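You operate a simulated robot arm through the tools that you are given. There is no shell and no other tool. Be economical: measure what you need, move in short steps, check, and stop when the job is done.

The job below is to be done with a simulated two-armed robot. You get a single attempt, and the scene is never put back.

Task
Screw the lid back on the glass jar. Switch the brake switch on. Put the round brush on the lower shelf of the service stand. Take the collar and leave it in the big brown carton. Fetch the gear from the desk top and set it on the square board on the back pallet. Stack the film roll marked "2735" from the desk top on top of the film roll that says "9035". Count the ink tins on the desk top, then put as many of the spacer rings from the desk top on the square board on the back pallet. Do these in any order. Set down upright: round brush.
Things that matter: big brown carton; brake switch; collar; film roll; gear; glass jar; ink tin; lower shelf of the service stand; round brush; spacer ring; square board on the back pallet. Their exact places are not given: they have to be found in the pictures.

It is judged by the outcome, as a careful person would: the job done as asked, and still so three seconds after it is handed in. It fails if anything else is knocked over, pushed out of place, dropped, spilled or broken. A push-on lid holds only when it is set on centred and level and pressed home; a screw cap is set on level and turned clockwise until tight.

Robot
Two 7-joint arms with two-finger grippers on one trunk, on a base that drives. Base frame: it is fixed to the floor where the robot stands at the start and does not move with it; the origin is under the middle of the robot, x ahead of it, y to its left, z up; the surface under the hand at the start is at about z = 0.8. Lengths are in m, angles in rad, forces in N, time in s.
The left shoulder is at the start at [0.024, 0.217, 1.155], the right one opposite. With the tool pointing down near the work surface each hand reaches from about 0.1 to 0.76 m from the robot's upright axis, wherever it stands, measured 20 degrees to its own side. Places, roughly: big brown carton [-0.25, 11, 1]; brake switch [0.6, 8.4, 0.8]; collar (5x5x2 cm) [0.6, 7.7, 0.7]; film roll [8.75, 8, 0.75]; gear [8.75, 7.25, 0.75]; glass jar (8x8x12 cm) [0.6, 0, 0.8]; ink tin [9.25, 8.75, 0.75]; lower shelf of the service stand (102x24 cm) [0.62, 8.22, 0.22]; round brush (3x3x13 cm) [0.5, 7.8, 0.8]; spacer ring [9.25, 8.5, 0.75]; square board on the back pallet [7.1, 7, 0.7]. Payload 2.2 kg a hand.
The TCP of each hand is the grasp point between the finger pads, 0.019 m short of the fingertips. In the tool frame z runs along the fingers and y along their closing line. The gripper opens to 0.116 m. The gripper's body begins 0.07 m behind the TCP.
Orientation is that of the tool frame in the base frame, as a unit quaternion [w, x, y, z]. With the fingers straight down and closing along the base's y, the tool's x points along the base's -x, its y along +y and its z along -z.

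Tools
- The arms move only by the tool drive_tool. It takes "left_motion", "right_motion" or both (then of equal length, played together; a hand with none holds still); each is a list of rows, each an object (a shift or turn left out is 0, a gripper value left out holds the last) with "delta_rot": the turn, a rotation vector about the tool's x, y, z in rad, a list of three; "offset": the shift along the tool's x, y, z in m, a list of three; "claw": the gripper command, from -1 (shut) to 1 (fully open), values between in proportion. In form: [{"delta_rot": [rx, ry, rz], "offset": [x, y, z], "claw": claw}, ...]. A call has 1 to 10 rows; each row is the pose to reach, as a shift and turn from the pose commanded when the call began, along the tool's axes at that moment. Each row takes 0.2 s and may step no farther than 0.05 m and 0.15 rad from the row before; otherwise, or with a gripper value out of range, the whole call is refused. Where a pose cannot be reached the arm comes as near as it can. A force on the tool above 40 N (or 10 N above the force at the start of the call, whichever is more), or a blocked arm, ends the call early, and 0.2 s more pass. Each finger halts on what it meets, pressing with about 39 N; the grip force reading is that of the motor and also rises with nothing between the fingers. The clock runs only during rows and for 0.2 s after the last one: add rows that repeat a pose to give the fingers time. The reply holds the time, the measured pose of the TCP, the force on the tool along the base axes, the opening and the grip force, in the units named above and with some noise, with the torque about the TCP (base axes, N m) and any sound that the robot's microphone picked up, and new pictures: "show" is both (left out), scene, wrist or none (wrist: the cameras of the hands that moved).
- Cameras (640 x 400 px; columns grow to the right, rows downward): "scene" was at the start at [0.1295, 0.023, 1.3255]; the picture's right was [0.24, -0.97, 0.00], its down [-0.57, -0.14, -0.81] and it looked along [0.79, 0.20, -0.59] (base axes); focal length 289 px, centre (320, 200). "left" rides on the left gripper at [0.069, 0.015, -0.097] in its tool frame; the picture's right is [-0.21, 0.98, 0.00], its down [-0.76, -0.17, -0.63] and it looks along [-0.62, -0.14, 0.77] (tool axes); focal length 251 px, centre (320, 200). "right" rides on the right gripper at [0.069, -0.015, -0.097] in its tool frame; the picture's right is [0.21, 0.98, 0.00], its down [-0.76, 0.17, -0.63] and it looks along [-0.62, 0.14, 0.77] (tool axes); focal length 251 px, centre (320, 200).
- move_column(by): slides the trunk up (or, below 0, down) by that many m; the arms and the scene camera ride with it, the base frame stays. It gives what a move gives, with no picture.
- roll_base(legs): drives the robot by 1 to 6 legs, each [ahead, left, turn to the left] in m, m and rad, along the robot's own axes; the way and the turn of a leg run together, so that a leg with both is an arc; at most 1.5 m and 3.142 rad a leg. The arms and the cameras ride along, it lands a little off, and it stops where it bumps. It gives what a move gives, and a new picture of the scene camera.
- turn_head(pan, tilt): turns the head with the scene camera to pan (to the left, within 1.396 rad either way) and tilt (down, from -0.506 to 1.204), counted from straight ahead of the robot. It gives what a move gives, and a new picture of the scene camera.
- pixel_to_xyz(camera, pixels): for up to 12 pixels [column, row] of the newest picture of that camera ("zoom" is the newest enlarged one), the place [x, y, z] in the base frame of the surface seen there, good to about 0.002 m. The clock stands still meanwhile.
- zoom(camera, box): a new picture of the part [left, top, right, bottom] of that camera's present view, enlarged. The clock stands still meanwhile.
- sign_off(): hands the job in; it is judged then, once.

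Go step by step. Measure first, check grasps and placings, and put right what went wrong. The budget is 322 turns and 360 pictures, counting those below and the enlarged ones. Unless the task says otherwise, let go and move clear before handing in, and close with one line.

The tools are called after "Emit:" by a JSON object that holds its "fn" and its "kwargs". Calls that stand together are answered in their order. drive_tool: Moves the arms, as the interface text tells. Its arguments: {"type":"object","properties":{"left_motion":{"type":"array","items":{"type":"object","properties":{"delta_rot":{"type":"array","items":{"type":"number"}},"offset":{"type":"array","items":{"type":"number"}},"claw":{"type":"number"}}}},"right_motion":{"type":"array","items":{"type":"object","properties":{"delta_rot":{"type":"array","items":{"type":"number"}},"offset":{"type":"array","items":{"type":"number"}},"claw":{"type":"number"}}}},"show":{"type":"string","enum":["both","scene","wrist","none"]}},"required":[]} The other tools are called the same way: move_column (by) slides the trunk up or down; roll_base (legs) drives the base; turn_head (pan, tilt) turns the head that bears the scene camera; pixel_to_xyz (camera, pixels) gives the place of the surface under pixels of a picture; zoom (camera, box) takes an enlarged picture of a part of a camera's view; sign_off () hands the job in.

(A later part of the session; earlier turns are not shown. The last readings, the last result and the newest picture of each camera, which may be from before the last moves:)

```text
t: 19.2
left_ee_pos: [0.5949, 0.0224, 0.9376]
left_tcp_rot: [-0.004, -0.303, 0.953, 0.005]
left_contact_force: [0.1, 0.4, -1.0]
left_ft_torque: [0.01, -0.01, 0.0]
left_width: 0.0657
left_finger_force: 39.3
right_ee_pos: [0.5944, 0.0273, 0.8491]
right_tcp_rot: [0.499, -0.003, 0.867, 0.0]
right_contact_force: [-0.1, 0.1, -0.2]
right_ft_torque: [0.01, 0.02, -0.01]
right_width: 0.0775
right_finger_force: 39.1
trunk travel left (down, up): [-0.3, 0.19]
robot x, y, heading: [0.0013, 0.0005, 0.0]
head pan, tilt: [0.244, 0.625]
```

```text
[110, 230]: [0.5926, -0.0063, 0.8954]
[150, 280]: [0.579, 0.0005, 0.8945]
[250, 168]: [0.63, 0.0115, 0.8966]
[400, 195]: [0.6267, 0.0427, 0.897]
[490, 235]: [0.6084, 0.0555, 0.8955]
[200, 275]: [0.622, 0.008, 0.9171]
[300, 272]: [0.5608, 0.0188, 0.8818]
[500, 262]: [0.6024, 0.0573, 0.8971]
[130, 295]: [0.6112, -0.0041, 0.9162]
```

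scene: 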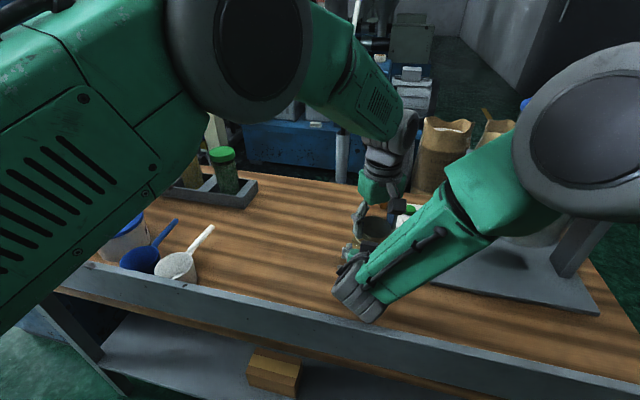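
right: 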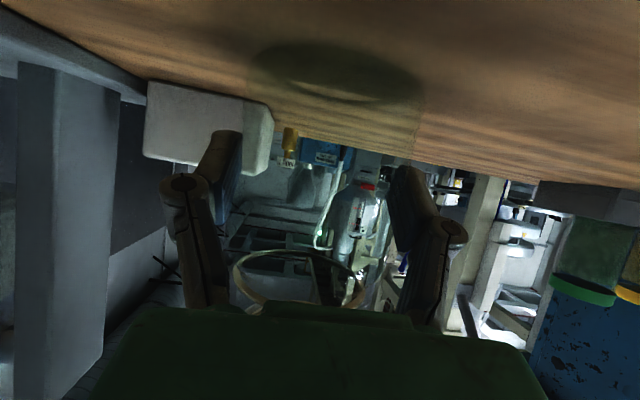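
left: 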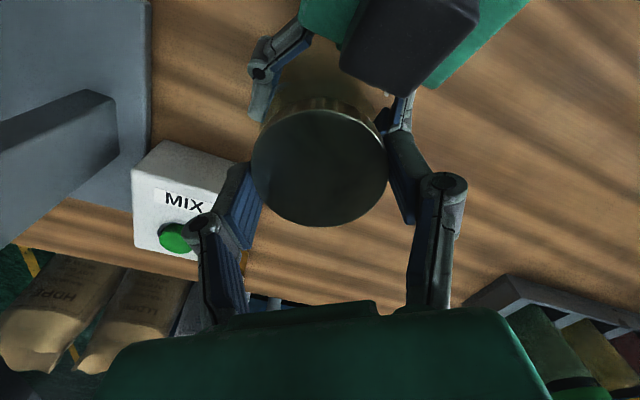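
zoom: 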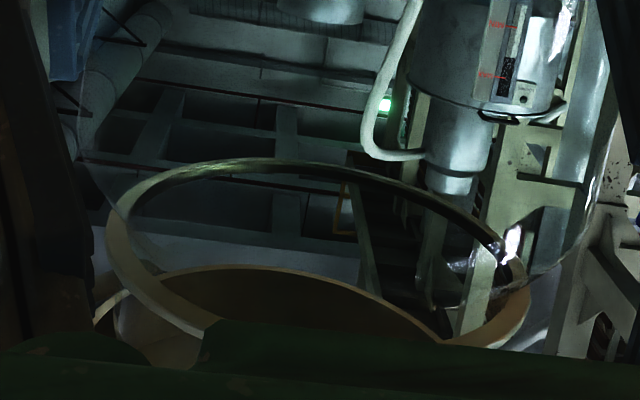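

The lid's true centre matches the readings: (0.594, 0.023) against the jar's (0.5995, 0.0257). I'll shift it and level it, then read again.

Emit:
{"fn": "drive_tool", "kwargs": {"left_motion": [{"offset": [-0.0058, 0.0, 0], "delta_rot": [0.006, -0.002, 0]}, {"offset": [-0.0058, 0.0, 0], "delta_rot": [0.006, -0.002, 0]}, {"offset": [-0.0058, 0, 0], "delta_rot": [0.006, -0.002, 0]}], "show": "none"}}

Emit:
{"fn": "drive_tool", "kwargs": {"left_motion": [{"offset": [0, 0, 0]}], "show": "none"}}

```text
t: 20.0
left_ee_pos: [0.6006, 0.0236, 0.9448]
left_tcp_rot: [0.003, -0.3, 0.954, -0.001]
left_contact_force: [0.4, 0.3, -0.9]
left_ft_torque: [-0.01, 0.0, -0.01]
left_width: 0.0658
left_finger_force: 39.2
right_ee_pos: [0.5944, 0.0274, 0.8493]
right_tcp_rot: [0.5, -0.004, 0.866, 0.001]
right_contact_force: [1.4, -1.4, 0.6]
right_ft_torque: [0.03, -0.06, -0.02]
right_width: 0.0776
right_finger_force: 38.4
trunk travel left (down, up): [-0.3, 0.19]
robot x, y, heading: [0.0018, 0.0008, -0.007]
head pan, tilt: [0.244, 0.625]
```

```text
t: 20.4
left_ee_pos: [0.6013, 0.024, 0.944]
left_tcp_rot: [0.002, -0.3, 0.954, 0.0]
left_contact_force: [-0.2, 0.0, -0.2]
left_ft_torque: [0.0, 0.0, 0.02]
left_width: 0.0656
left_finger_force: 38.7
right_ee_pos: [0.5942, 0.0265, 0.8498]
right_tcp_rot: [0.499, -0.004, 0.866, 0.001]
right_contact_force: [0.8, 0.8, 2.0]
right_ft_torque: [0.04, -0.03, -0.01]
right_width: 0.0772
right_finger_force: 39.3
trunk travel left (down, up): [-0.3, 0.19]
robot x, y, heading: [-0.0004, 0.0027, -0.002]
head pan, tilt: [0.244, 0.625]
```

Now at (0.601, 0.024); 2 mm left in y. I'll correct and lower 8 mm.

Emit:
{"fn": "drive_tool", "kwargs": {"left_motion": [{"offset": [0, 0.0022, 0]}, {"offset": [0, 0.0022, 0.004]}, {"offset": [0, 0.0022, 0.008]}, {"offset": [0, 0.0022, 0.008]}], "show": "none"}}

```text
t: 21.4
left_ee_pos: [0.6017, 0.0273, 0.9346]
left_tcp_rot: [0.004, -0.301, 0.954, -0.001]
left_contact_force: [-2.3, -2.0, 7.2]
left_ft_torque: [-0.26, 0.13, -0.02]
left_width: 0.0659
left_finger_force: 39.4
right_ee_pos: [0.5948, 0.0262, 0.8497]
right_tcp_rot: [0.499, -0.004, 0.867, 0.001]
right_contact_force: [5.3, 1.0, -0.1]
right_ft_torque: [0.28, 0.05, 0.01]
right_width: 0.0773
right_finger_force: 38.3
trunk travel left (down, up): [-0.3, 0.19]
robot x, y, heading: [0.0018, 0.0009, 0.004]
head pan, tilt: [0.244, 0.625]
```

Light contact again, this time at the lid's −y edge, meaning it's now slightly too far +y. I'll raise 3 mm, shift about 2.5 mm toward −y, and try again.

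Emit:
{"fn": "drive_tool", "kwargs": {"left_motion": [{"offset": [0.002, -0.0018, -0.004]}, {"offset": [0.002, -0.0018, -0.004]}], "show": "none"}}

Emit:
{"fn": "zoom", "kwargs": {"camera": "right", "box": [200, 200, 400, 325]}}

```text
t: 22.0
left_ee_pos: [0.6, 0.0257, 0.936]
left_tcp_rot: [0.002, -0.301, 0.954, 0.001]
left_contact_force: [-0.1, 0.1, -0.3]
left_ft_torque: [0.01, -0.02, 0.0]
left_width: 0.0657
left_finger_force: 38.9
right_ee_pos: [0.5946, 0.0268, 0.8491]
right_tcp_rot: [0.499, -0.004, 0.867, 0.0]
right_contact_force: [-0.5, -0.1, 2.6]
right_ft_torque: [0.09, 0.04, -0.02]
right_width: 0.0772
right_finger_force: 39.1
trunk travel left (down, up): [-0.3, 0.19]
robot x, y, heading: [-0.0014, -0.0006, -0.001]
head pan, tilt: [0.244, 0.625]
```

```text
3.20 times, centred on (300, 262) of right
```

zoom: 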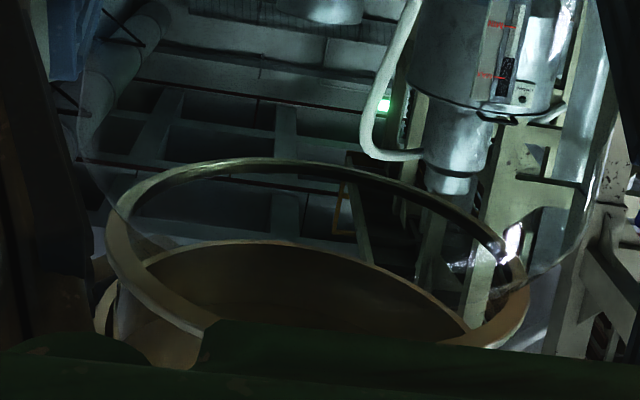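

The lid is at (0.600, 0.0257), free. I'll descend again slowly.

Emit:
{"fn": "drive_tool", "kwargs": {"left_motion": [{"offset": [0, 0, 0.003]}, {"offset": [0, 0, 0.006]}, {"offset": [0, 0, 0.006]}], "show": "none"}}

```text
t: 22.8
left_ee_pos: [0.5992, 0.0243, 0.9331]
left_tcp_rot: [0.003, -0.3, 0.954, -0.001]
left_contact_force: [-1.2, 0.6, 7.1]
left_ft_torque: [0.11, 0.19, -0.03]
left_width: 0.0655
left_finger_force: 38.9
right_ee_pos: [0.594, 0.0268, 0.8493]
right_tcp_rot: [0.499, -0.004, 0.867, 0.0]
right_contact_force: [0.9, 0.1, 0.9]
right_ft_torque: [0.19, -0.07, -0.02]
right_width: 0.0771
right_finger_force: 39.2
trunk travel left (down, up): [-0.3, 0.19]
robot x, y, heading: [0.0004, -0.0003, 0.001]
head pan, tilt: [0.244, 0.625]
```

Contact is light and close to centred at z 0.933, likely the thread start. I'll turn clockwise 1.2 rad with slight downward bias.

Emit:
{"fn": "drive_tool", "kwargs": {"left_motion": [{"offset": [0, 0, 0.0005], "delta_rot": [0, 0, 0.14]}, {"offset": [0, 0, 0.001], "delta_rot": [0, 0, 0.28]}, {"offset": [0, 0, 0.001], "delta_rot": [0, 0, 0.42]}, {"offset": [0, 0, 0.0015], "delta_rot": [0, 0, 0.56]}, {"offset": [0, 0, 0.0015], "delta_rot": [0, 0, 0.7]}, {"offset": [0, 0, 0.002], "delta_rot": [0, 0, 0.84]}, {"offset": [0, 0, 0.002], "delta_rot": [0, 0, 0.98]}, {"offset": [0, 0, 0.0025], "delta_rot": [0, 0, 1.12]}, {"offset": [0, 0, 0.0025], "delta_rot": [0, 0, 1.2]}]}}

```text
t: 24.1
left_ee_pos: [0.5953, 0.0204, 0.9336]
left_tcp_rot: [0.005, 0.058, 0.998, 0.005]
left_contact_force: [-1.2, 0.5, 2.3]
left_ft_torque: [0.11, 0.08, 0.01]
left_width: 0.0661
left_finger_force: 39.4
right_ee_pos: [0.5916, 0.0268, 0.8503]
right_tcp_rot: [0.499, -0.005, 0.867, 0.001]
right_contact_force: [-0.3, 1.8, -0.1]
right_ft_torque: [0.2, 0.09, 0.02]
right_width: 0.0775
right_finger_force: 38.7
trunk travel left (down, up): [-0.3, 0.19]
robot x, y, heading: [0.0021, -0.0057, 0.001]
head pan, tilt: [0.244, 0.625]
stopped in row 6 (left hand): the force on the tool passed its limit at 45 N (the readings are from after the stop); the commanded pose is now the measured one
```

scene: 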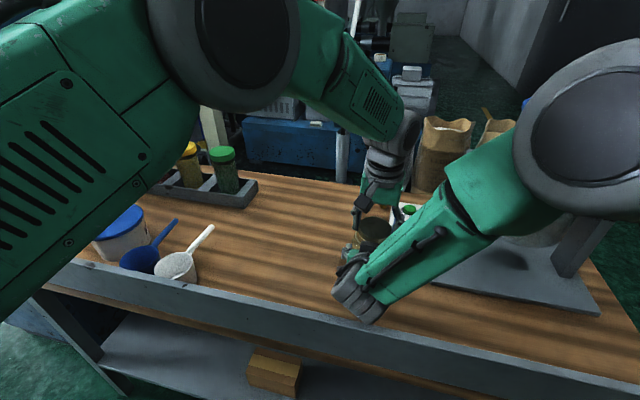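
left: 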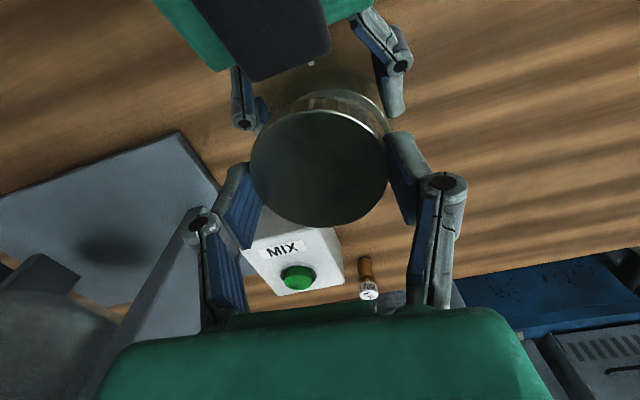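

The turn ended at a force limit with the lid drifted to (0.595, 0.020). I'll lift clear a bit and look closely at the jar's neck.

Emit:
{"fn": "drive_tool", "kwargs": {"left_motion": [{"offset": [0, 0, -0.03]}, {"offset": [0, 0, -0.06]}, {"offset": [0.04, 0.03, -0.06]}, {"offset": [0.04, 0.08, -0.06]}, {"offset": [0.04, 0.08, -0.06]}]}}

Emit:
{"fn": "zoom", "kwargs": {"camera": "scene", "box": [330, 200, 420, 270]}}

Emit:
{"fn": "zoom", "kwargs": {"camera": "right", "box": [180, 160, 440, 325]}}

```text
t: 25.3
left_ee_pos: [0.5621, 0.1034, 0.9946]
left_tcp_rot: [0.005, 0.057, 0.998, 0.005]
left_contact_force: [-0.7, -0.4, 0.0]
left_ft_torque: [0.03, 0.0, 0.03]
left_width: 0.066
left_finger_force: 39.1
right_ee_pos: [0.5905, 0.0286, 0.8497]
right_tcp_rot: [0.498, -0.005, 0.867, 0.0]
right_contact_force: [-0.6, -0.7, 1.7]
right_ft_torque: [-0.01, 0.01, 0.01]
right_width: 0.0773
right_finger_force: 39.0
trunk travel left (down, up): [-0.3, 0.19]
robot x, y, heading: [0.0003, 0.0013, 0.007]
head pan, tilt: [0.244, 0.625]
```

scene: 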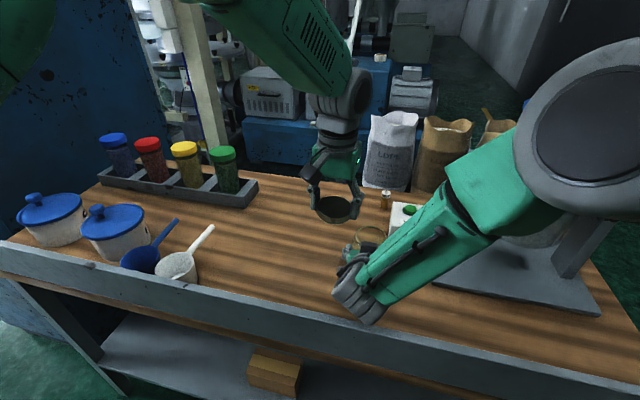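
left: 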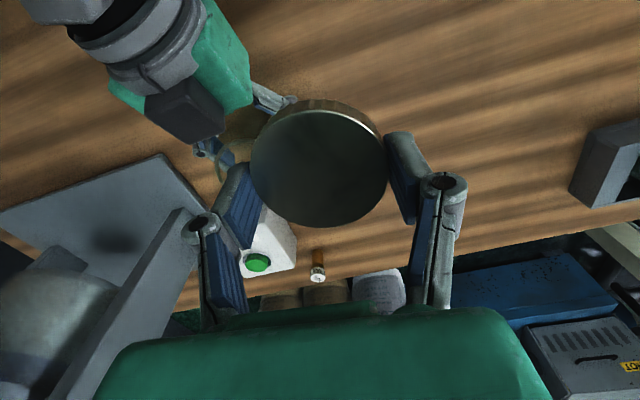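

```text
5.71 times, centred on (375, 235) of scene
```

zoom: 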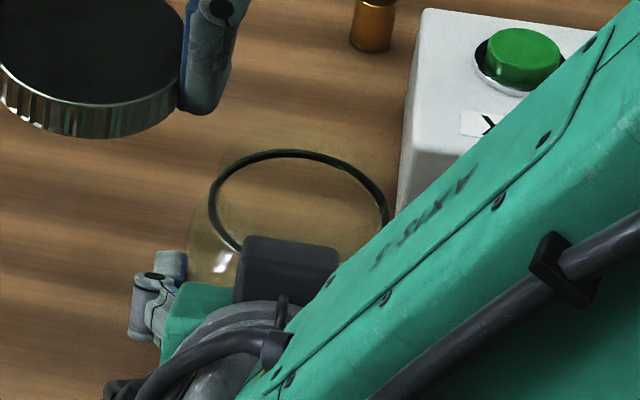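

```text
2.42 times, centred on (310, 242) of right
```

zoom: 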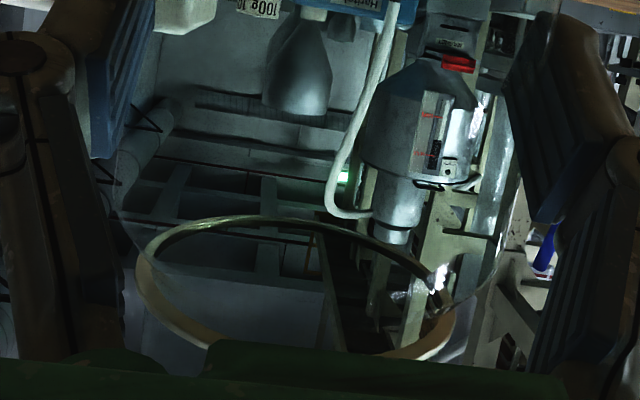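

I'll zoom further on the ring to look for clear glass above it.

Emit:
{"fn": "zoom", "kwargs": {"camera": "scene", "box": [350, 212, 400, 244]}}

Emit:
{"fn": "zoom", "kwargs": {"camera": "left", "box": [200, 80, 290, 170]}}

```text
12.50 times, centred on (375, 228) of scene
```

zoom: 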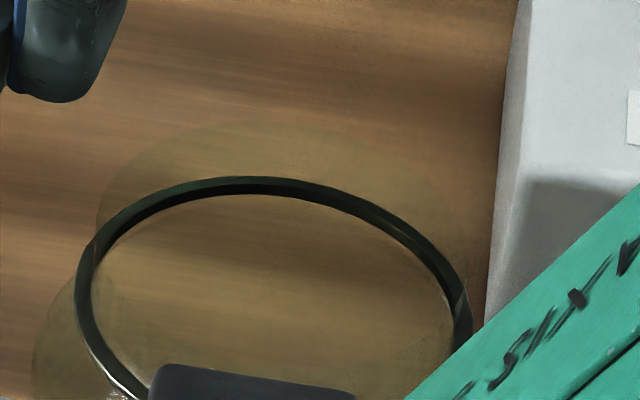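

```text
4.44 times, centred on (245, 125) of left
```

zoom: 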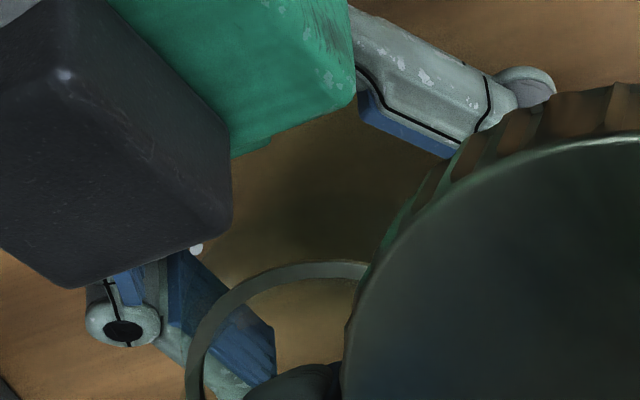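

A faint clear neck above the ring is visible, narrower than the ring, as inferred. I'll remeasure the ring centre precisely from both cameras.

Emit:
{"fn": "pixel_to_xyz", "kwargs": {"camera": "scene", "pixels": [[355.7, 236], [358.3, 230.2], [363.9, 227.5], [369.4, 226.6], [375.8, 227.5], [381.2, 230], [385.2, 234], [386.8, 237.6]]}}

Emit:
{"fn": "pixel_to_xyz", "kwargs": {"camera": "right", "pixels": [[235.4, 275], [240.4, 261.2], [260.6, 251.6], [285.2, 249.4], [310, 253], [334.4, 261.2], [354.5, 279.5], [364.8, 293.7], [249, 297], [261, 303]]}}

Emit:
{"fn": "zoom", "kwargs": {"camera": "right", "box": [220, 220, 380, 320]}}

```text
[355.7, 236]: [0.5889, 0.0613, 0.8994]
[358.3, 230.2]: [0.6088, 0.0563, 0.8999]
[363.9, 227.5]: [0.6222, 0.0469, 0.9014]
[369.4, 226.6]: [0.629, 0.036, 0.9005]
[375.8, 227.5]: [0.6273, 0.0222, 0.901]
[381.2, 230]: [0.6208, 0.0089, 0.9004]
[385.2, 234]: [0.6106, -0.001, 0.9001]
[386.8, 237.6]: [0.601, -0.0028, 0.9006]
```

```text
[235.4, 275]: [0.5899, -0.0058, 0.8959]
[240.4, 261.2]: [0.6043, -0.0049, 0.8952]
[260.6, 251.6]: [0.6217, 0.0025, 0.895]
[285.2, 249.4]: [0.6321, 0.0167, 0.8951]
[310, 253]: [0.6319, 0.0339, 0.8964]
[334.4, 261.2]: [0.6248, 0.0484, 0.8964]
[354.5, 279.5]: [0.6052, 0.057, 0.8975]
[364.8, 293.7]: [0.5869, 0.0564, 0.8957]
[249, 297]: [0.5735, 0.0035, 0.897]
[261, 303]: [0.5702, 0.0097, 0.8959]
```

```text
4.00 times, centred on (300, 270) of right
```

zoom: 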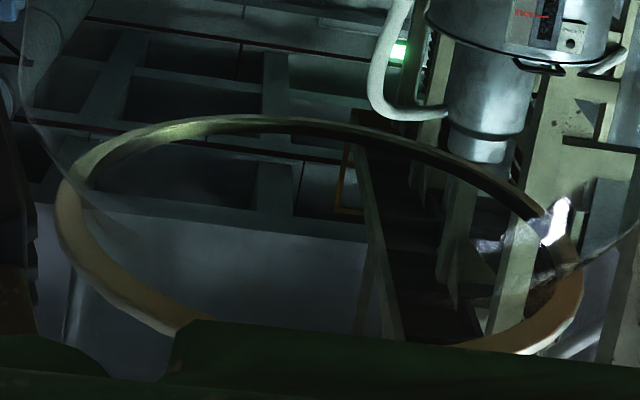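

Both cameras and the right-hand reading indicate the jar slid with the right hand; the best centre estimate is now (0.597, 0.0287). I'll bring the lid back above it, rewound 0.7 rad.

Emit:
{"fn": "drive_tool", "kwargs": {"left_motion": [{"offset": [-0.015, -0.025, 0], "delta_rot": [0, 0, -0.14]}, {"offset": [-0.03, -0.05, 0], "delta_rot": [0, 0, -0.28]}, {"offset": [-0.0433, -0.07, 0], "delta_rot": [0, 0, -0.42]}, {"offset": [-0.0433, -0.07, 0.02], "delta_rot": [0, 0, -0.56]}, {"offset": [-0.0433, -0.07, 0.045], "delta_rot": [0, 0, -0.7]}, {"offset": [-0.0433, -0.07, 0.045], "delta_rot": [0, 0, -0.7]}, {"offset": [-0.0433, -0.07, 0.045], "delta_rot": [0, 0, -0.7]}], "show": "none"}}

```text
t: 26.9
left_ee_pos: [0.601, 0.0353, 0.9489]
left_tcp_rot: [0.004, -0.298, 0.955, -0.001]
left_contact_force: [0.7, 0.2, -0.5]
left_ft_torque: [0.02, -0.01, -0.01]
left_width: 0.0661
left_finger_force: 38.9
right_ee_pos: [0.5911, 0.027, 0.8507]
right_tcp_rot: [0.499, -0.004, 0.867, 0.0]
right_contact_force: [0.7, 0.2, 1.0]
right_ft_torque: [0.04, -0.02, 0.01]
right_width: 0.0772
right_finger_force: 38.5
trunk travel left (down, up): [-0.3, 0.19]
robot x, y, heading: [-0.0001, -0.0024, 0.0]
head pan, tilt: [0.244, 0.625]
```

I need a shift of (−4, −7) mm and a small levelling.

Emit:
{"fn": "drive_tool", "kwargs": {"left_motion": [{"offset": [0.0075, -0.0037, 0.004], "delta_rot": [-0.004, 0.007, 0]}, {"offset": [0.0075, -0.0037, 0.004], "delta_rot": [-0.004, 0.007, 0]}, {"offset": [0.0075, -0.0037, 0.004], "delta_rot": [-0.004, 0.007, 0]}], "show": "wrist"}}

Emit:
{"fn": "zoom", "kwargs": {"camera": "scene", "box": [330, 200, 420, 260]}}

```text
t: 27.7
left_ee_pos: [0.5984, 0.0293, 0.943]
left_tcp_rot: [0.0, -0.295, 0.955, 0.0]
left_contact_force: [0.6, -0.4, -0.5]
left_ft_torque: [0.01, -0.01, -0.04]
left_width: 0.0662
left_finger_force: 39.0
right_ee_pos: [0.5919, 0.0268, 0.8502]
right_tcp_rot: [0.499, -0.005, 0.866, 0.001]
right_contact_force: [-0.8, 0.0, 0.2]
right_ft_torque: [0.03, 0.03, 0.0]
right_width: 0.0774
right_finger_force: 39.1
trunk travel left (down, up): [-0.3, 0.19]
robot x, y, heading: [-0.0009, -0.0011, 0.003]
head pan, tilt: [0.244, 0.625]
```

left: 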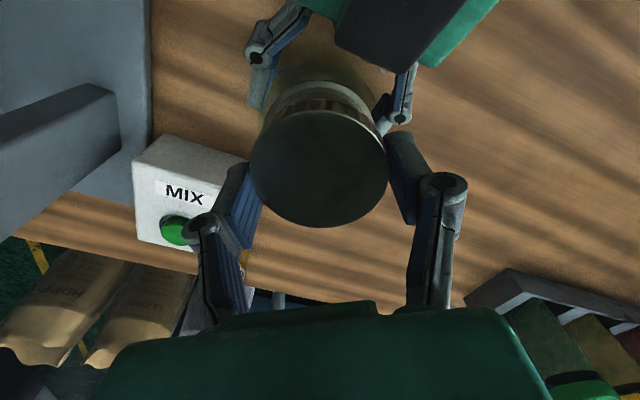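

```text
6.67 times, centred on (375, 230) of scene
```

zoom: 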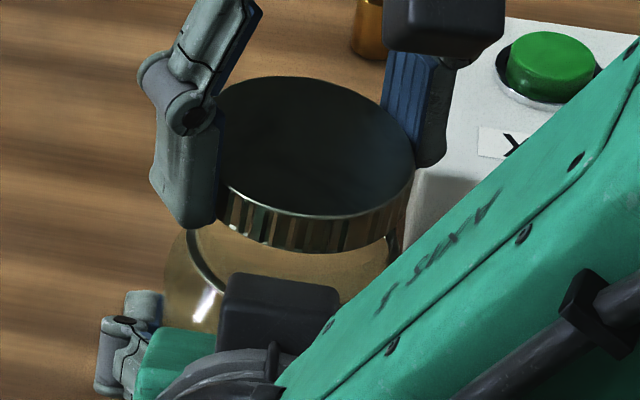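

Level now; 2 mm off in y. I'll correct and descend to contact, then read.

Emit:
{"fn": "drive_tool", "kwargs": {"left_motion": [{"offset": [0.0013, -0.0012, 0]}, {"offset": [0.0013, -0.0012, 0.004]}, {"offset": [0.0013, -0.0012, 0.009]}, {"offset": [0.0013, -0.0012, 0.012]}, {"offset": [0.0013, -0.0012, 0.012]}], "show": "none"}}

```text
t: 28.9
left_ee_pos: [0.5974, 0.0255, 0.9327]
left_tcp_rot: [0.002, -0.295, 0.956, 0.0]
left_contact_force: [-0.3, -0.5, 0.0]
left_ft_torque: [-0.02, 0.02, 0.0]
left_width: 0.0658
left_finger_force: 39.1
right_ee_pos: [0.5909, 0.027, 0.8525]
right_tcp_rot: [0.499, -0.005, 0.867, 0.0]
right_contact_force: [1.2, 0.6, 0.5]
right_ft_torque: [0.01, 0.01, -0.01]
right_width: 0.0773
right_finger_force: 39.3
trunk travel left (down, up): [-0.3, 0.19]
robot x, y, heading: [-0.0017, 0.0014, 0.002]
head pan, tilt: [0.244, 0.625]
```

No contact yet at 0.9327. I'll add 1 mm in +y and go 5 mm lower.

Emit:
{"fn": "drive_tool", "kwargs": {"left_motion": [{"offset": [-0.0004, 0.001, 0.0015]}, {"offset": [-0.0004, 0.001, 0.003]}, {"offset": [-0.0004, 0.001, 0.005]}, {"offset": [-0.0004, 0.001, 0.005]}], "show": "none"}}

```text
t: 29.9
left_ee_pos: [0.5974, 0.0267, 0.9271]
left_tcp_rot: [0.001, -0.294, 0.956, 0.0]
left_contact_force: [0.2, 0.4, -0.3]
left_ft_torque: [-0.01, 0.0, 0.03]
left_width: 0.0661
left_finger_force: 38.4
right_ee_pos: [0.5908, 0.0273, 0.8505]
right_tcp_rot: [0.499, -0.003, 0.867, 0.0]
right_contact_force: [0.3, 0.3, -0.9]
right_ft_torque: [0.04, 0.04, -0.01]
right_width: 0.0774
right_finger_force: 38.4
trunk travel left (down, up): [-0.3, 0.19]
robot x, y, heading: [0.0011, 0.0016, 0.009]
head pan, tilt: [0.244, 0.625]
```

It has slipped over the neck: z 0.9271 with no force. I'll continue down gently.

Emit:
{"fn": "drive_tool", "kwargs": {"left_motion": [{"offset": [0, 0, 0.002]}, {"offset": [0, 0, 0.004]}, {"offset": [0, 0, 0.006]}, {"offset": [0, 0, 0.006]}], "show": "none"}}

```text
t: 30.9
left_ee_pos: [0.5972, 0.0261, 0.924]
left_tcp_rot: [0.003, -0.293, 0.956, 0.001]
left_contact_force: [-7.8, 0.2, 27.1]
left_ft_torque: [-0.2, 0.34, -0.01]
left_width: 0.0656
left_finger_force: 38.7
right_ee_pos: [0.5907, 0.0265, 0.8505]
right_tcp_rot: [0.498, -0.004, 0.867, 0.0]
right_contact_force: [12.4, -0.6, -16.7]
right_ft_torque: [-0.11, 0.23, 0.06]
right_width: 0.0771
right_finger_force: 39.1
trunk travel left (down, up): [-0.3, 0.19]
robot x, y, heading: [0.0007, 0.0021, -0.005]
head pan, tilt: [0.244, 0.625]
```

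It's resting on the thread at z≈0.924. I'll ease the press by 2 mm and turn clockwise.

Emit:
{"fn": "drive_tool", "kwargs": {"left_motion": [{"offset": [0, 0, -0.002], "delta_rot": [0, 0, 0.0]}, {"offset": [0, 0, -0.002], "delta_rot": [0, 0, 0.14]}, {"offset": [0, 0, -0.002], "delta_rot": [0, 0, 0.28]}, {"offset": [0, 0, -0.002], "delta_rot": [0, 0, 0.42]}, {"offset": [0, 0, -0.0015], "delta_rot": [0, 0, 0.56]}, {"offset": [0, 0, -0.0015], "delta_rot": [0, 0, 0.7]}, {"offset": [0, 0, -0.001], "delta_rot": [0, 0, 0.84]}, {"offset": [0, 0, -0.001], "delta_rot": [0, 0, 0.98]}, {"offset": [0, 0, -0.001], "delta_rot": [0, 0, 1.1]}], "show": "none"}}

```text
t: 32.9
left_ee_pos: [0.5949, 0.0262, 0.9217]
left_tcp_rot: [0.002, 0.256, 0.967, 0.007]
left_contact_force: [18.9, 27.4, 16.1]
left_ft_torque: [0.58, -0.35, 0.04]
left_width: 0.0659
left_finger_force: 39.0
right_ee_pos: [0.59, 0.0262, 0.8505]
right_tcp_rot: [0.499, -0.004, 0.867, -0.001]
right_contact_force: [-23.0, -26.2, -2.8]
right_ft_torque: [1.19, -0.67, -0.31]
right_width: 0.0769
right_finger_force: 38.8
trunk travel left (down, up): [-0.3, 0.19]
robot x, y, heading: [0.0, 0.0021, 0.001]
head pan, tilt: [0.244, 0.625]
```

It turned 1.1 rad and sank to 0.9217 but with lateral preload. I'll release, let it relax, and look.

Emit:
{"fn": "drive_tool", "kwargs": {"left_motion": [{"claw": 0.3}, {"claw": 0.35}, {"claw": 0.35}]}}

Emit:
{"fn": "zoom", "kwargs": {"camera": "scene", "box": [330, 200, 420, 260]}}

```text
t: 33.7
left_ee_pos: [0.5934, 0.0207, 0.9197]
left_tcp_rot: [-0.002, 0.255, 0.967, 0.004]
left_contact_force: [2.6, 3.3, -0.1]
left_ft_torque: [-0.01, 0.06, -0.01]
left_width: 0.0805
left_finger_force: 1.8
right_ee_pos: [0.5938, 0.0278, 0.8515]
right_tcp_rot: [0.5, -0.004, 0.866, 0.001]
right_contact_force: [-1.8, -2.9, -1.3]
right_ft_torque: [0.21, -0.16, -0.01]
right_width: 0.0772
right_finger_force: 38.9
trunk travel left (down, up): [-0.3, 0.19]
robot x, y, heading: [-0.0022, -0.0008, 0.005]
head pan, tilt: [0.244, 0.625]
```

scene: 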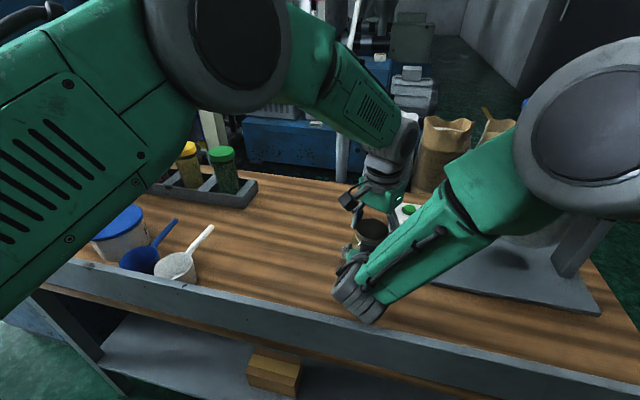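
left: 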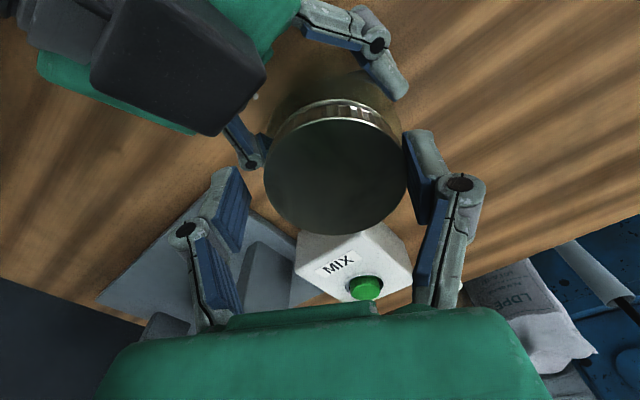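

```text
6.67 times, centred on (375, 230) of scene
```

zoom: 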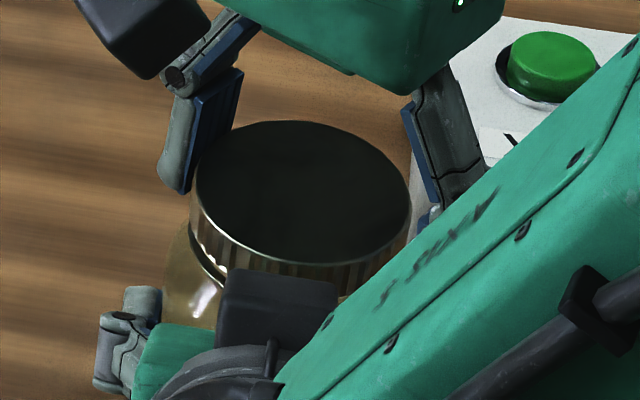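

The lid sits on the jar level. I'll measure its centre in the left view.

Emit:
{"fn": "pixel_to_xyz", "kwargs": {"camera": "left", "pixels": [[268, 180], [404, 180], [336, 121], [336, 232], [288, 140], [384, 140], [288, 222], [384, 222]]}}

Emit:
{"fn": "pixel_to_xyz", "kwargs": {"camera": "scene", "pixels": [[357, 229], [388, 231], [372, 220], [370, 238]]}}

```text
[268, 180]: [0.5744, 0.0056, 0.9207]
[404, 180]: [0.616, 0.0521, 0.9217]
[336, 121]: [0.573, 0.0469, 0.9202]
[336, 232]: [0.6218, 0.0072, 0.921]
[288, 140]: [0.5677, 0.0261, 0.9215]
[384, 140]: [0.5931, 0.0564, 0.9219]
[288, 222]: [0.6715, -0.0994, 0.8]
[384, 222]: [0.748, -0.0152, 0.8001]
```

```text
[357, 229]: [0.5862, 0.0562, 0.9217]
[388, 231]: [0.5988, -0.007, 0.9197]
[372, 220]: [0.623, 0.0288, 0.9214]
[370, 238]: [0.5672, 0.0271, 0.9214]
```

The lid centre is (0.5975, 0.0265), top z 0.921. I'll recentre the open hand, raise it 6 mm, and rewind 1.1 rad.

Emit:
{"fn": "drive_tool", "kwargs": {"left_motion": [{"offset": [-0.0007, 0.007, -0.003]}, {"offset": [-0.0007, 0.007, -0.006], "delta_rot": [0, 0, -0.14]}, {"offset": [-0.0007, 0.007, -0.006], "delta_rot": [0, 0, -0.28]}, {"offset": [-0.0007, 0.007, -0.006], "delta_rot": [0, 0, -0.42]}, {"offset": [-0.0007, 0.007, -0.006], "delta_rot": [0, 0, -0.56]}, {"offset": [-0.0007, 0.007, -0.006], "delta_rot": [0, 0, -0.7]}, {"offset": [-0.0007, 0.007, -0.006], "delta_rot": [0, 0, -0.84]}, {"offset": [-0.0007, 0.007, -0.006], "delta_rot": [0, 0, -0.98]}, {"offset": [-0.0007, 0.007, -0.006], "delta_rot": [0, 0, -1.12]}, {"offset": [-0.0007, 0.007, -0.006], "delta_rot": [0, 0, -1.2]}], "show": "wrist"}}

```text
t: 35.9
left_ee_pos: [0.6008, 0.0315, 0.9278]
left_tcp_rot: [0.001, -0.342, 0.94, 0.002]
left_contact_force: [-0.2, -0.2, -0.1]
left_ft_torque: [-0.03, 0.01, 0.0]
left_width: 0.0781
left_finger_force: 0.2
right_ee_pos: [0.5912, 0.027, 0.85]
right_tcp_rot: [0.5, -0.004, 0.866, 0.0]
right_contact_force: [-1.0, 0.6, -2.1]
right_ft_torque: [-0.02, 0.03, 0.02]
right_width: 0.0771
right_finger_force: 39.1
trunk travel left (down, up): [-0.3, 0.19]
robot x, y, heading: [0.0027, -0.001, 0.004]
head pan, tilt: [0.244, 0.625]
```

left: 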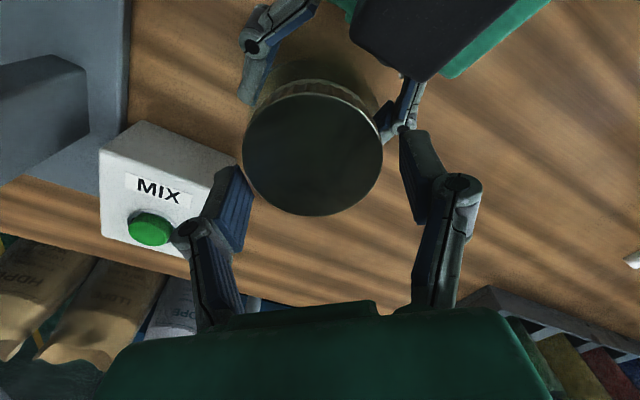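

I'll shift 6 mm toward the lid and close.

Emit:
{"fn": "drive_tool", "kwargs": {"left_motion": [{"offset": [0.0057, -0.0014, 0]}, {"offset": [0.0057, -0.0014, 0]}, {"offset": [0.0057, -0.0014, 0], "claw": 0.2}, {"offset": [0.0057, -0.0014, 0], "claw": 0.13}, {"offset": [0.0057, -0.0014, 0], "claw": -0.2}, {"offset": [0.0057, -0.0014, 0], "claw": -0.2}], "show": "none"}}

```text
t: 37.3
left_ee_pos: [0.5975, 0.0276, 0.9278]
left_tcp_rot: [0.0, -0.341, 0.94, 0.0]
left_contact_force: [11.9, -3.3, -12.7]
left_ft_torque: [0.03, -0.22, 0.0]
left_width: 0.0645
left_finger_force: 39.1
right_ee_pos: [0.5911, 0.028, 0.8508]
right_tcp_rot: [0.5, -0.004, 0.866, 0.0]
right_contact_force: [-10.0, 4.0, 10.0]
right_ft_torque: [-0.33, -0.68, 0.03]
right_width: 0.0774
right_finger_force: 38.9
trunk travel left (down, up): [-0.3, 0.19]
robot x, y, heading: [-0.0003, 0.0022, 0.001]
head pan, tilt: [0.244, 0.625]
```

Gripped (0.0645). Now turn clockwise 1.2 rad, lowering about 2 mm on the way.

Emit:
{"fn": "drive_tool", "kwargs": {"left_motion": [{"offset": [0, 0, 0.001], "delta_rot": [0, 0, 0.13]}, {"offset": [0, 0, 0.0015], "delta_rot": [0, 0, 0.26]}, {"offset": [0, 0, 0.0015], "delta_rot": [0, 0, 0.39]}, {"offset": [0, 0, 0.002], "delta_rot": [0, 0, 0.52]}, {"offset": [0, 0, 0.002], "delta_rot": [0, 0, 0.65]}, {"offset": [0, 0, 0.002], "delta_rot": [0, 0, 0.78]}, {"offset": [0, 0, 0.0025], "delta_rot": [0, 0, 0.91]}, {"offset": [0, 0, 0.0025], "delta_rot": [0, 0, 1.04]}, {"offset": [0, 0, 0.0025], "delta_rot": [0, 0, 1.17]}], "show": "none"}}

```text
t: 39.3
left_ee_pos: [0.5959, 0.0226, 0.9254]
left_tcp_rot: [0.0, 0.241, 0.971, 0.006]
left_contact_force: [4.0, 22.7, 20.7]
left_ft_torque: [1.14, 0.25, 0.05]
left_width: 0.0649
left_finger_force: 39.0
right_ee_pos: [0.5912, 0.024, 0.8501]
right_tcp_rot: [0.499, -0.003, 0.866, -0.001]
right_contact_force: [-1.5, -23.4, -9.8]
right_ft_torque: [0.33, -0.41, -0.1]
right_width: 0.077
right_finger_force: 39.0
trunk travel left (down, up): [-0.3, 0.19]
robot x, y, heading: [-0.0008, 0.0035, -0.004]
head pan, tilt: [0.244, 0.625]
```

Torque about z is only 0.05, so not tight. The range allows more: I'll continue another 1.1 rad while relieving the lateral preload.

Emit:
{"fn": "drive_tool", "kwargs": {"left_motion": [{"offset": [0.001, 0.004, 0.0], "delta_rot": [0, 0, 0.1]}, {"offset": [0.001, 0.005, 0.0], "delta_rot": [0, 0, 0.23]}, {"offset": [0.001, 0.005, 0.0005], "delta_rot": [0, 0, 0.36]}, {"offset": [0.001, 0.005, 0.0005], "delta_rot": [0, 0, 0.49]}, {"offset": [0.001, 0.005, 0.001], "delta_rot": [0, 0, 0.62]}, {"offset": [0.001, 0.005, 0.001], "delta_rot": [0, 0, 0.75]}, {"offset": [0.001, 0.005, 0.001], "delta_rot": [0, 0, 0.88]}, {"offset": [0.001, 0.005, 0.001], "delta_rot": [0, 0, 1.0]}, {"offset": [0.001, 0.005, 0.001], "delta_rot": [0, 0, 1.1]}]}}

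```text
t: 41.3
left_ee_pos: [0.5977, 0.0267, 0.9246]
left_tcp_rot: [-0.002, 0.713, 0.701, 0.003]
left_contact_force: [-12.5, 6.8, 22.4]
left_ft_torque: [0.4, 0.49, -0.03]
left_width: 0.0646
left_finger_force: 39.4
right_ee_pos: [0.5895, 0.0269, 0.8515]
right_tcp_rot: [0.499, -0.005, 0.866, 0.001]
right_contact_force: [9.1, -7.7, -15.0]
right_ft_torque: [-0.05, 0.89, -0.09]
right_width: 0.0774
right_finger_force: 39.2
trunk travel left (down, up): [-0.3, 0.19]
robot x, y, heading: [0.0015, -0.0033, -0.0]
head pan, tilt: [0.244, 0.625]
```

scene: 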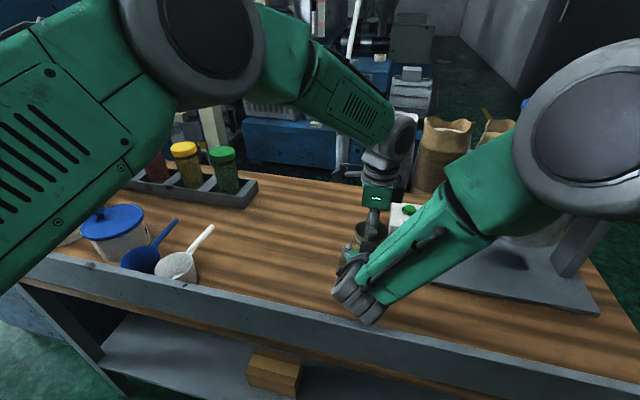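
left: 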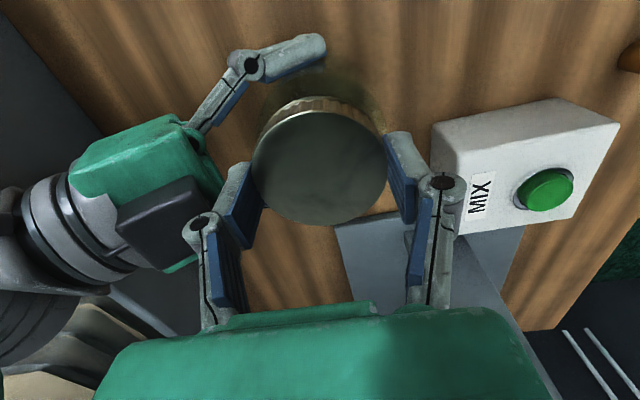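

I'll check the lid's height and tilt now.

Emit:
{"fn": "pixel_to_xyz", "kwargs": {"camera": "left", "pixels": [[262, 165], [380, 165], [320, 118], [320, 215], [320, 165], [300, 103], [310, 106]]}}

Emit:
{"fn": "zoom", "kwargs": {"camera": "left", "box": [230, 50, 410, 162]}}

```text
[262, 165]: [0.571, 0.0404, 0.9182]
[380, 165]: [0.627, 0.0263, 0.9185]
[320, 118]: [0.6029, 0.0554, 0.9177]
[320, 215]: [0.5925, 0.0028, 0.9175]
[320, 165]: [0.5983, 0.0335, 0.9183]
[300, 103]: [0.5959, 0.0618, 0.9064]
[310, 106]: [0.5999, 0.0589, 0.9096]
```

```text
3.56 times, centred on (320, 106) of left
```

zoom: 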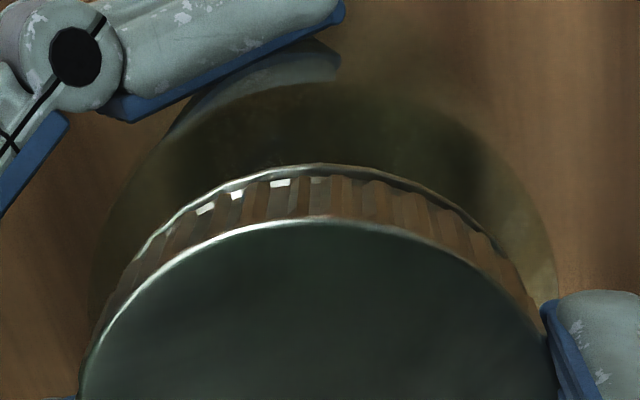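

The lid top is down to 0.918 and level, with the ring just showing beneath. I'll keep turning from here.

Emit:
{"fn": "drive_tool", "kwargs": {"left_motion": [{"offset": [0, 0, 0.0], "delta_rot": [0, 0, 0.13]}, {"offset": [0, 0, 0.0], "delta_rot": [0, 0, 0.26]}, {"offset": [0, 0, 0.0005], "delta_rot": [0, 0, 0.39]}, {"offset": [0, 0, 0.0005], "delta_rot": [0, 0, 0.52]}, {"offset": [0, 0, 0.001], "delta_rot": [0, 0, 0.65]}, {"offset": [0, 0, 0.001], "delta_rot": [0, 0, 0.78]}, {"offset": [0, 0, 0.001], "delta_rot": [0, 0, 0.91]}, {"offset": [0, 0, 0.001], "delta_rot": [0, 0, 1.0]}], "show": "wrist"}}

```text
t: 43.1
left_ee_pos: [0.5975, 0.0262, 0.9232]
left_tcp_rot: [-0.003, 0.962, 0.274, 0.004]
left_contact_force: [9.7, -1.0, 12.5]
left_ft_torque: [0.29, -0.24, -0.03]
left_width: 0.0644
left_finger_force: 38.3
right_ee_pos: [0.5912, 0.0291, 0.8518]
right_tcp_rot: [0.499, -0.004, 0.867, 0.001]
right_contact_force: [-5.6, 1.2, -1.3]
right_ft_torque: [-0.33, -0.37, 0.01]
right_width: 0.0772
right_finger_force: 38.9
trunk travel left (down, up): [-0.3, 0.19]
robot x, y, heading: [-0.0013, 0.0003, -0.005]
head pan, tilt: [0.244, 0.625]
```

left: 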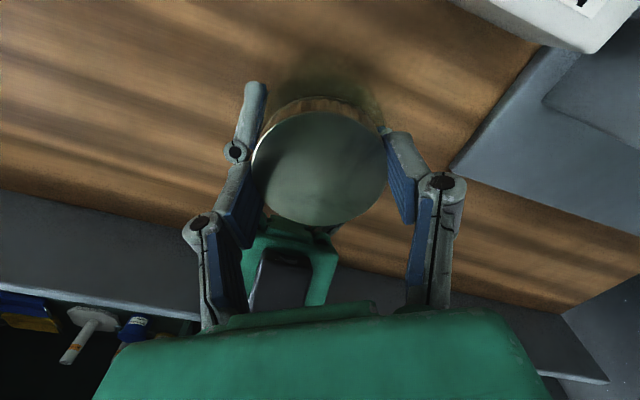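

It continues to descend (0.9232). I'll continue another 0.9 rad.

Emit:
{"fn": "drive_tool", "kwargs": {"left_motion": [{"offset": [0, 0, 0.0], "delta_rot": [0, 0, 0.13]}, {"offset": [0, 0, 0.0005], "delta_rot": [0, 0, 0.26]}, {"offset": [0, 0, 0.0005], "delta_rot": [0, 0, 0.39]}, {"offset": [0, 0, 0.0015], "delta_rot": [0, 0, 0.52]}, {"offset": [0, 0, 0.0015], "delta_rot": [0, 0, 0.65]}, {"offset": [0, 0, 0.002], "delta_rot": [0, 0, 0.78]}, {"offset": [0, 0, 0.002], "delta_rot": [0, 0, 0.9]}], "show": "none"}}

```text
t: 44.7
left_ee_pos: [0.5949, 0.0272, 0.9215]
left_tcp_rot: [-0.005, 0.985, -0.171, 0.001]
left_contact_force: [2.6, 1.1, 14.7]
left_ft_torque: [-0.04, 0.0, 1.19]
left_width: 0.0658
left_finger_force: 39.0
right_ee_pos: [0.5889, 0.0254, 0.8507]
right_tcp_rot: [0.499, -0.003, 0.867, 0.001]
right_contact_force: [-8.4, -5.3, -0.4]
right_ft_torque: [0.12, 0.33, -1.03]
right_width: 0.0768
right_finger_force: 38.6
trunk travel left (down, up): [-0.3, 0.19]
robot x, y, heading: [-0.0029, -0.005, 0.0]
head pan, tilt: [0.244, 0.625]
```

The torque about z has risen to 1.19 N·m: it's tightening. One more small turn to confirm.

Emit:
{"fn": "drive_tool", "kwargs": {"left_motion": [{"delta_rot": [0, 0, 0.08]}, {"delta_rot": [0, 0, 0.16]}, {"delta_rot": [0, 0, 0.16]}], "show": "wrist"}}

Emit:
{"fn": "pixel_to_xyz", "kwargs": {"camera": "left", "pixels": [[262, 165], [380, 165], [320, 118], [320, 215]]}}

```text
t: 45.5
left_ee_pos: [0.5956, 0.0279, 0.9195]
left_tcp_rot: [-0.006, 0.968, -0.25, 0.0]
left_contact_force: [1.1, 10.8, 7.1]
left_ft_torque: [0.08, 0.01, 0.92]
left_width: 0.0656
left_finger_force: 39.0
right_ee_pos: [0.5913, 0.0259, 0.8512]
right_tcp_rot: [0.5, -0.004, 0.866, 0.0]
right_contact_force: [-3.9, -12.9, -1.4]
right_ft_torque: [0.68, 0.23, -0.91]
right_width: 0.0766
right_finger_force: 38.7
trunk travel left (down, up): [-0.3, 0.19]
robot x, y, heading: [-0.0006, 0.0023, 0.001]
head pan, tilt: [0.244, 0.625]
```

left: 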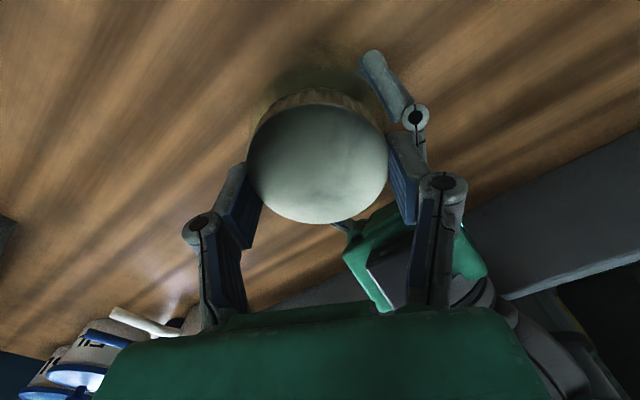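

```text
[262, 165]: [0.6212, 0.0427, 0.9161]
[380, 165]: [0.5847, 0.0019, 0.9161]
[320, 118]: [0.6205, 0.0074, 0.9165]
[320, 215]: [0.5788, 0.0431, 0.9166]
```

The lid's top is level at 0.916, and the hand now slips at ~0.9 N·m: tight. I'll open the left hand and lift away, unwinding.

Emit:
{"fn": "drive_tool", "kwargs": {"left_motion": [{"claw": 0.4}, {"claw": 0.5}, {"offset": [0, 0, -0.04]}, {"offset": [0, 0, -0.08]}, {"offset": [0, 0, -0.12], "delta_rot": [0, 0, -0.15]}, {"offset": [0, 0, -0.15], "delta_rot": [0, 0, -0.3]}, {"offset": [0, 0, -0.18], "delta_rot": [0, 0, -0.45]}, {"offset": [0, 0, -0.18], "delta_rot": [0, 0, -0.6]}, {"offset": [0, 0, -0.18], "delta_rot": [0, 0, -0.75]}, {"offset": [0, 0, -0.18], "delta_rot": [0, 0, -0.9]}], "show": "wrist"}}

Emit:
{"fn": "drive_tool", "kwargs": {"left_motion": [{"delta_rot": [0, 0, -0.15]}, {"delta_rot": [0, 0, -0.3]}, {"delta_rot": [0, 0, -0.45]}, {"delta_rot": [0, 0, -0.6]}, {"delta_rot": [0, 0, -0.75]}, {"delta_rot": [0, 0, -0.9]}, {"delta_rot": [0, 0, -1.05]}, {"delta_rot": [0, 0, -1.2]}, {"delta_rot": [0, 0, -1.35]}, {"delta_rot": [0, 0, -1.5]}], "show": "none"}}

Emit:
{"fn": "drive_tool", "kwargs": {"left_motion": [{"delta_rot": [0, 0, -0.15]}, {"delta_rot": [0, 0, -0.3]}, {"delta_rot": [0, 0, -0.45]}, {"delta_rot": [0, 0, -0.6]}, {"delta_rot": [0, 0, -0.75]}, {"delta_rot": [0, 0, -0.9]}, {"delta_rot": [0, 0, -1.05]}, {"delta_rot": [0, 0, -1.2]}], "show": "scene"}}

```text
t: 47.7
left_ee_pos: [0.5946, 0.0261, 1.1001]
left_tcp_rot: [-0.004, 0.98, 0.198, 0.002]
left_contact_force: [-0.6, -0.4, 0.0]
left_ft_torque: [-0.01, 0.01, -0.03]
left_width: 0.0868
left_finger_force: 0.0
right_ee_pos: [0.5905, 0.0275, 0.8506]
right_tcp_rot: [0.499, -0.003, 0.867, 0.0]
right_contact_force: [-0.9, -0.3, 5.3]
right_ft_torque: [0.17, 0.2, 0.03]
right_width: 0.0768
right_finger_force: 38.9
trunk travel left (down, up): [-0.3, 0.19]
robot x, y, heading: [-0.0025, -0.0033, -0.003]
head pan, tilt: [0.244, 0.625]
```

left: 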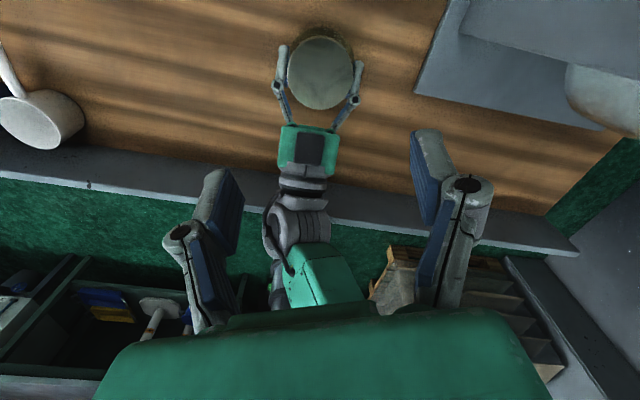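

```text
t: 49.9
left_ee_pos: [0.5963, 0.027, 1.1005]
left_tcp_rot: [-0.001, 0.582, 0.813, 0.005]
left_contact_force: [-0.5, -0.3, 1.3]
left_ft_torque: [-0.02, 0.03, 0.0]
left_width: 0.0869
left_finger_force: 0.1
right_ee_pos: [0.5909, 0.027, 0.8513]
right_tcp_rot: [0.5, -0.004, 0.866, 0.0]
right_contact_force: [-1.2, 0.5, 4.7]
right_ft_torque: [0.12, 0.14, 0.01]
right_width: 0.0766
right_finger_force: 38.9
trunk travel left (down, up): [-0.3, 0.19]
robot x, y, heading: [0.0002, 0.0005, -0.002]
head pan, tilt: [0.244, 0.625]
```

```text
t: 51.7
left_ee_pos: [0.6018, 0.0372, 1.1087]
left_tcp_rot: [0.002, 0.01, 1.0, -0.009]
left_contact_force: [0.6, -0.5, 0.6]
left_ft_torque: [0.01, -0.01, 0.01]
left_width: 0.0871
left_finger_force: 0.0
right_ee_pos: [0.5899, 0.0268, 0.8501]
right_tcp_rot: [0.499, -0.004, 0.866, 0.0]
right_contact_force: [-0.2, 0.4, 4.6]
right_ft_torque: [0.14, 0.14, -0.01]
right_width: 0.0766
right_finger_force: 39.3
trunk travel left (down, up): [-0.3, 0.19]
robot x, y, heading: [-0.0019, 0.0004, 0.001]
head pan, tilt: [0.244, 0.625]
```

scene: 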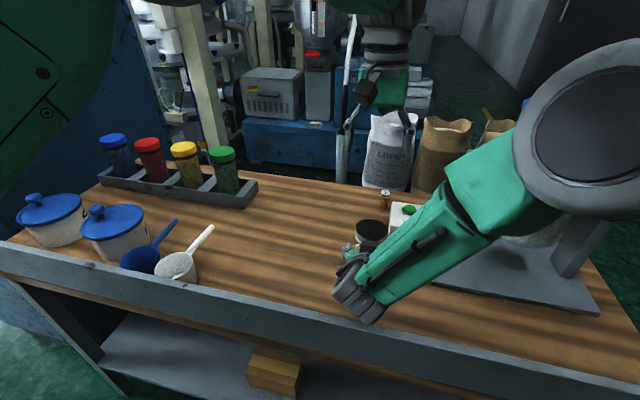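

I'll open the right hand and draw it back along its axis, then upward while pitching back down.

Emit:
{"fn": "drive_tool", "kwargs": {"right_motion": [{"claw": 0.7}, {"claw": 0.9}, {"offset": [0, 0, -0.03]}, {"offset": [0, 0, -0.06]}, {"offset": [-0.01, 0, -0.08]}, {"offset": [-0.04, 0, -0.09]}, {"offset": [-0.08, 0, -0.09], "delta_rot": [0, 0.1, 0]}, {"offset": [-0.12, 0, -0.09], "delta_rot": [0, 0.24, 0]}, {"offset": [-0.16, -0.02, -0.09], "delta_rot": [0, 0.38, 0]}, {"offset": [-0.2, -0.04, -0.09], "delta_rot": [0, 0.52, 0]}], "left_motion": [{"offset": [0, 0, 0]}, {"offset": [0, 0.04, 0]}, {"offset": [0, 0.08, 0]}, {"offset": [0, 0.12, 0]}, {"offset": [0.02, 0.16, 0]}, {"offset": [0.04, 0.2, 0]}, {"offset": [0.06, 0.23, 0]}, {"offset": [0.08, 0.25, 0]}, {"offset": [0.1, 0.25, 0]}, {"offset": [0.1, 0.25, 0]}], "show": "scene"}}

```text
t: 53.9
left_ee_pos: [0.5097, 0.2768, 1.1]
left_tcp_rot: [-0.001, 0.023, 1.0, 0.004]
left_contact_force: [0.5, -0.1, -0.6]
left_ft_torque: [0.03, -0.01, 0.01]
left_width: 0.0869
left_finger_force: 0.1
right_ee_pos: [0.6162, -0.0144, 1.0663]
right_tcp_rot: [0.258, -0.004, 0.966, 0.001]
right_contact_force: [-0.1, -0.3, -0.4]
right_ft_torque: [0.02, 0.0, 0.04]
right_width: 0.1103
right_finger_force: 0.0
trunk travel left (down, up): [-0.3, 0.19]
robot x, y, heading: [0.001, -0.0005, -0.002]
head pan, tilt: [0.244, 0.625]
```

scene: 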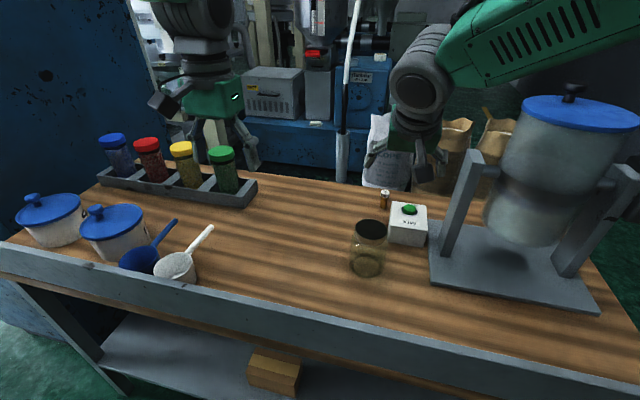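

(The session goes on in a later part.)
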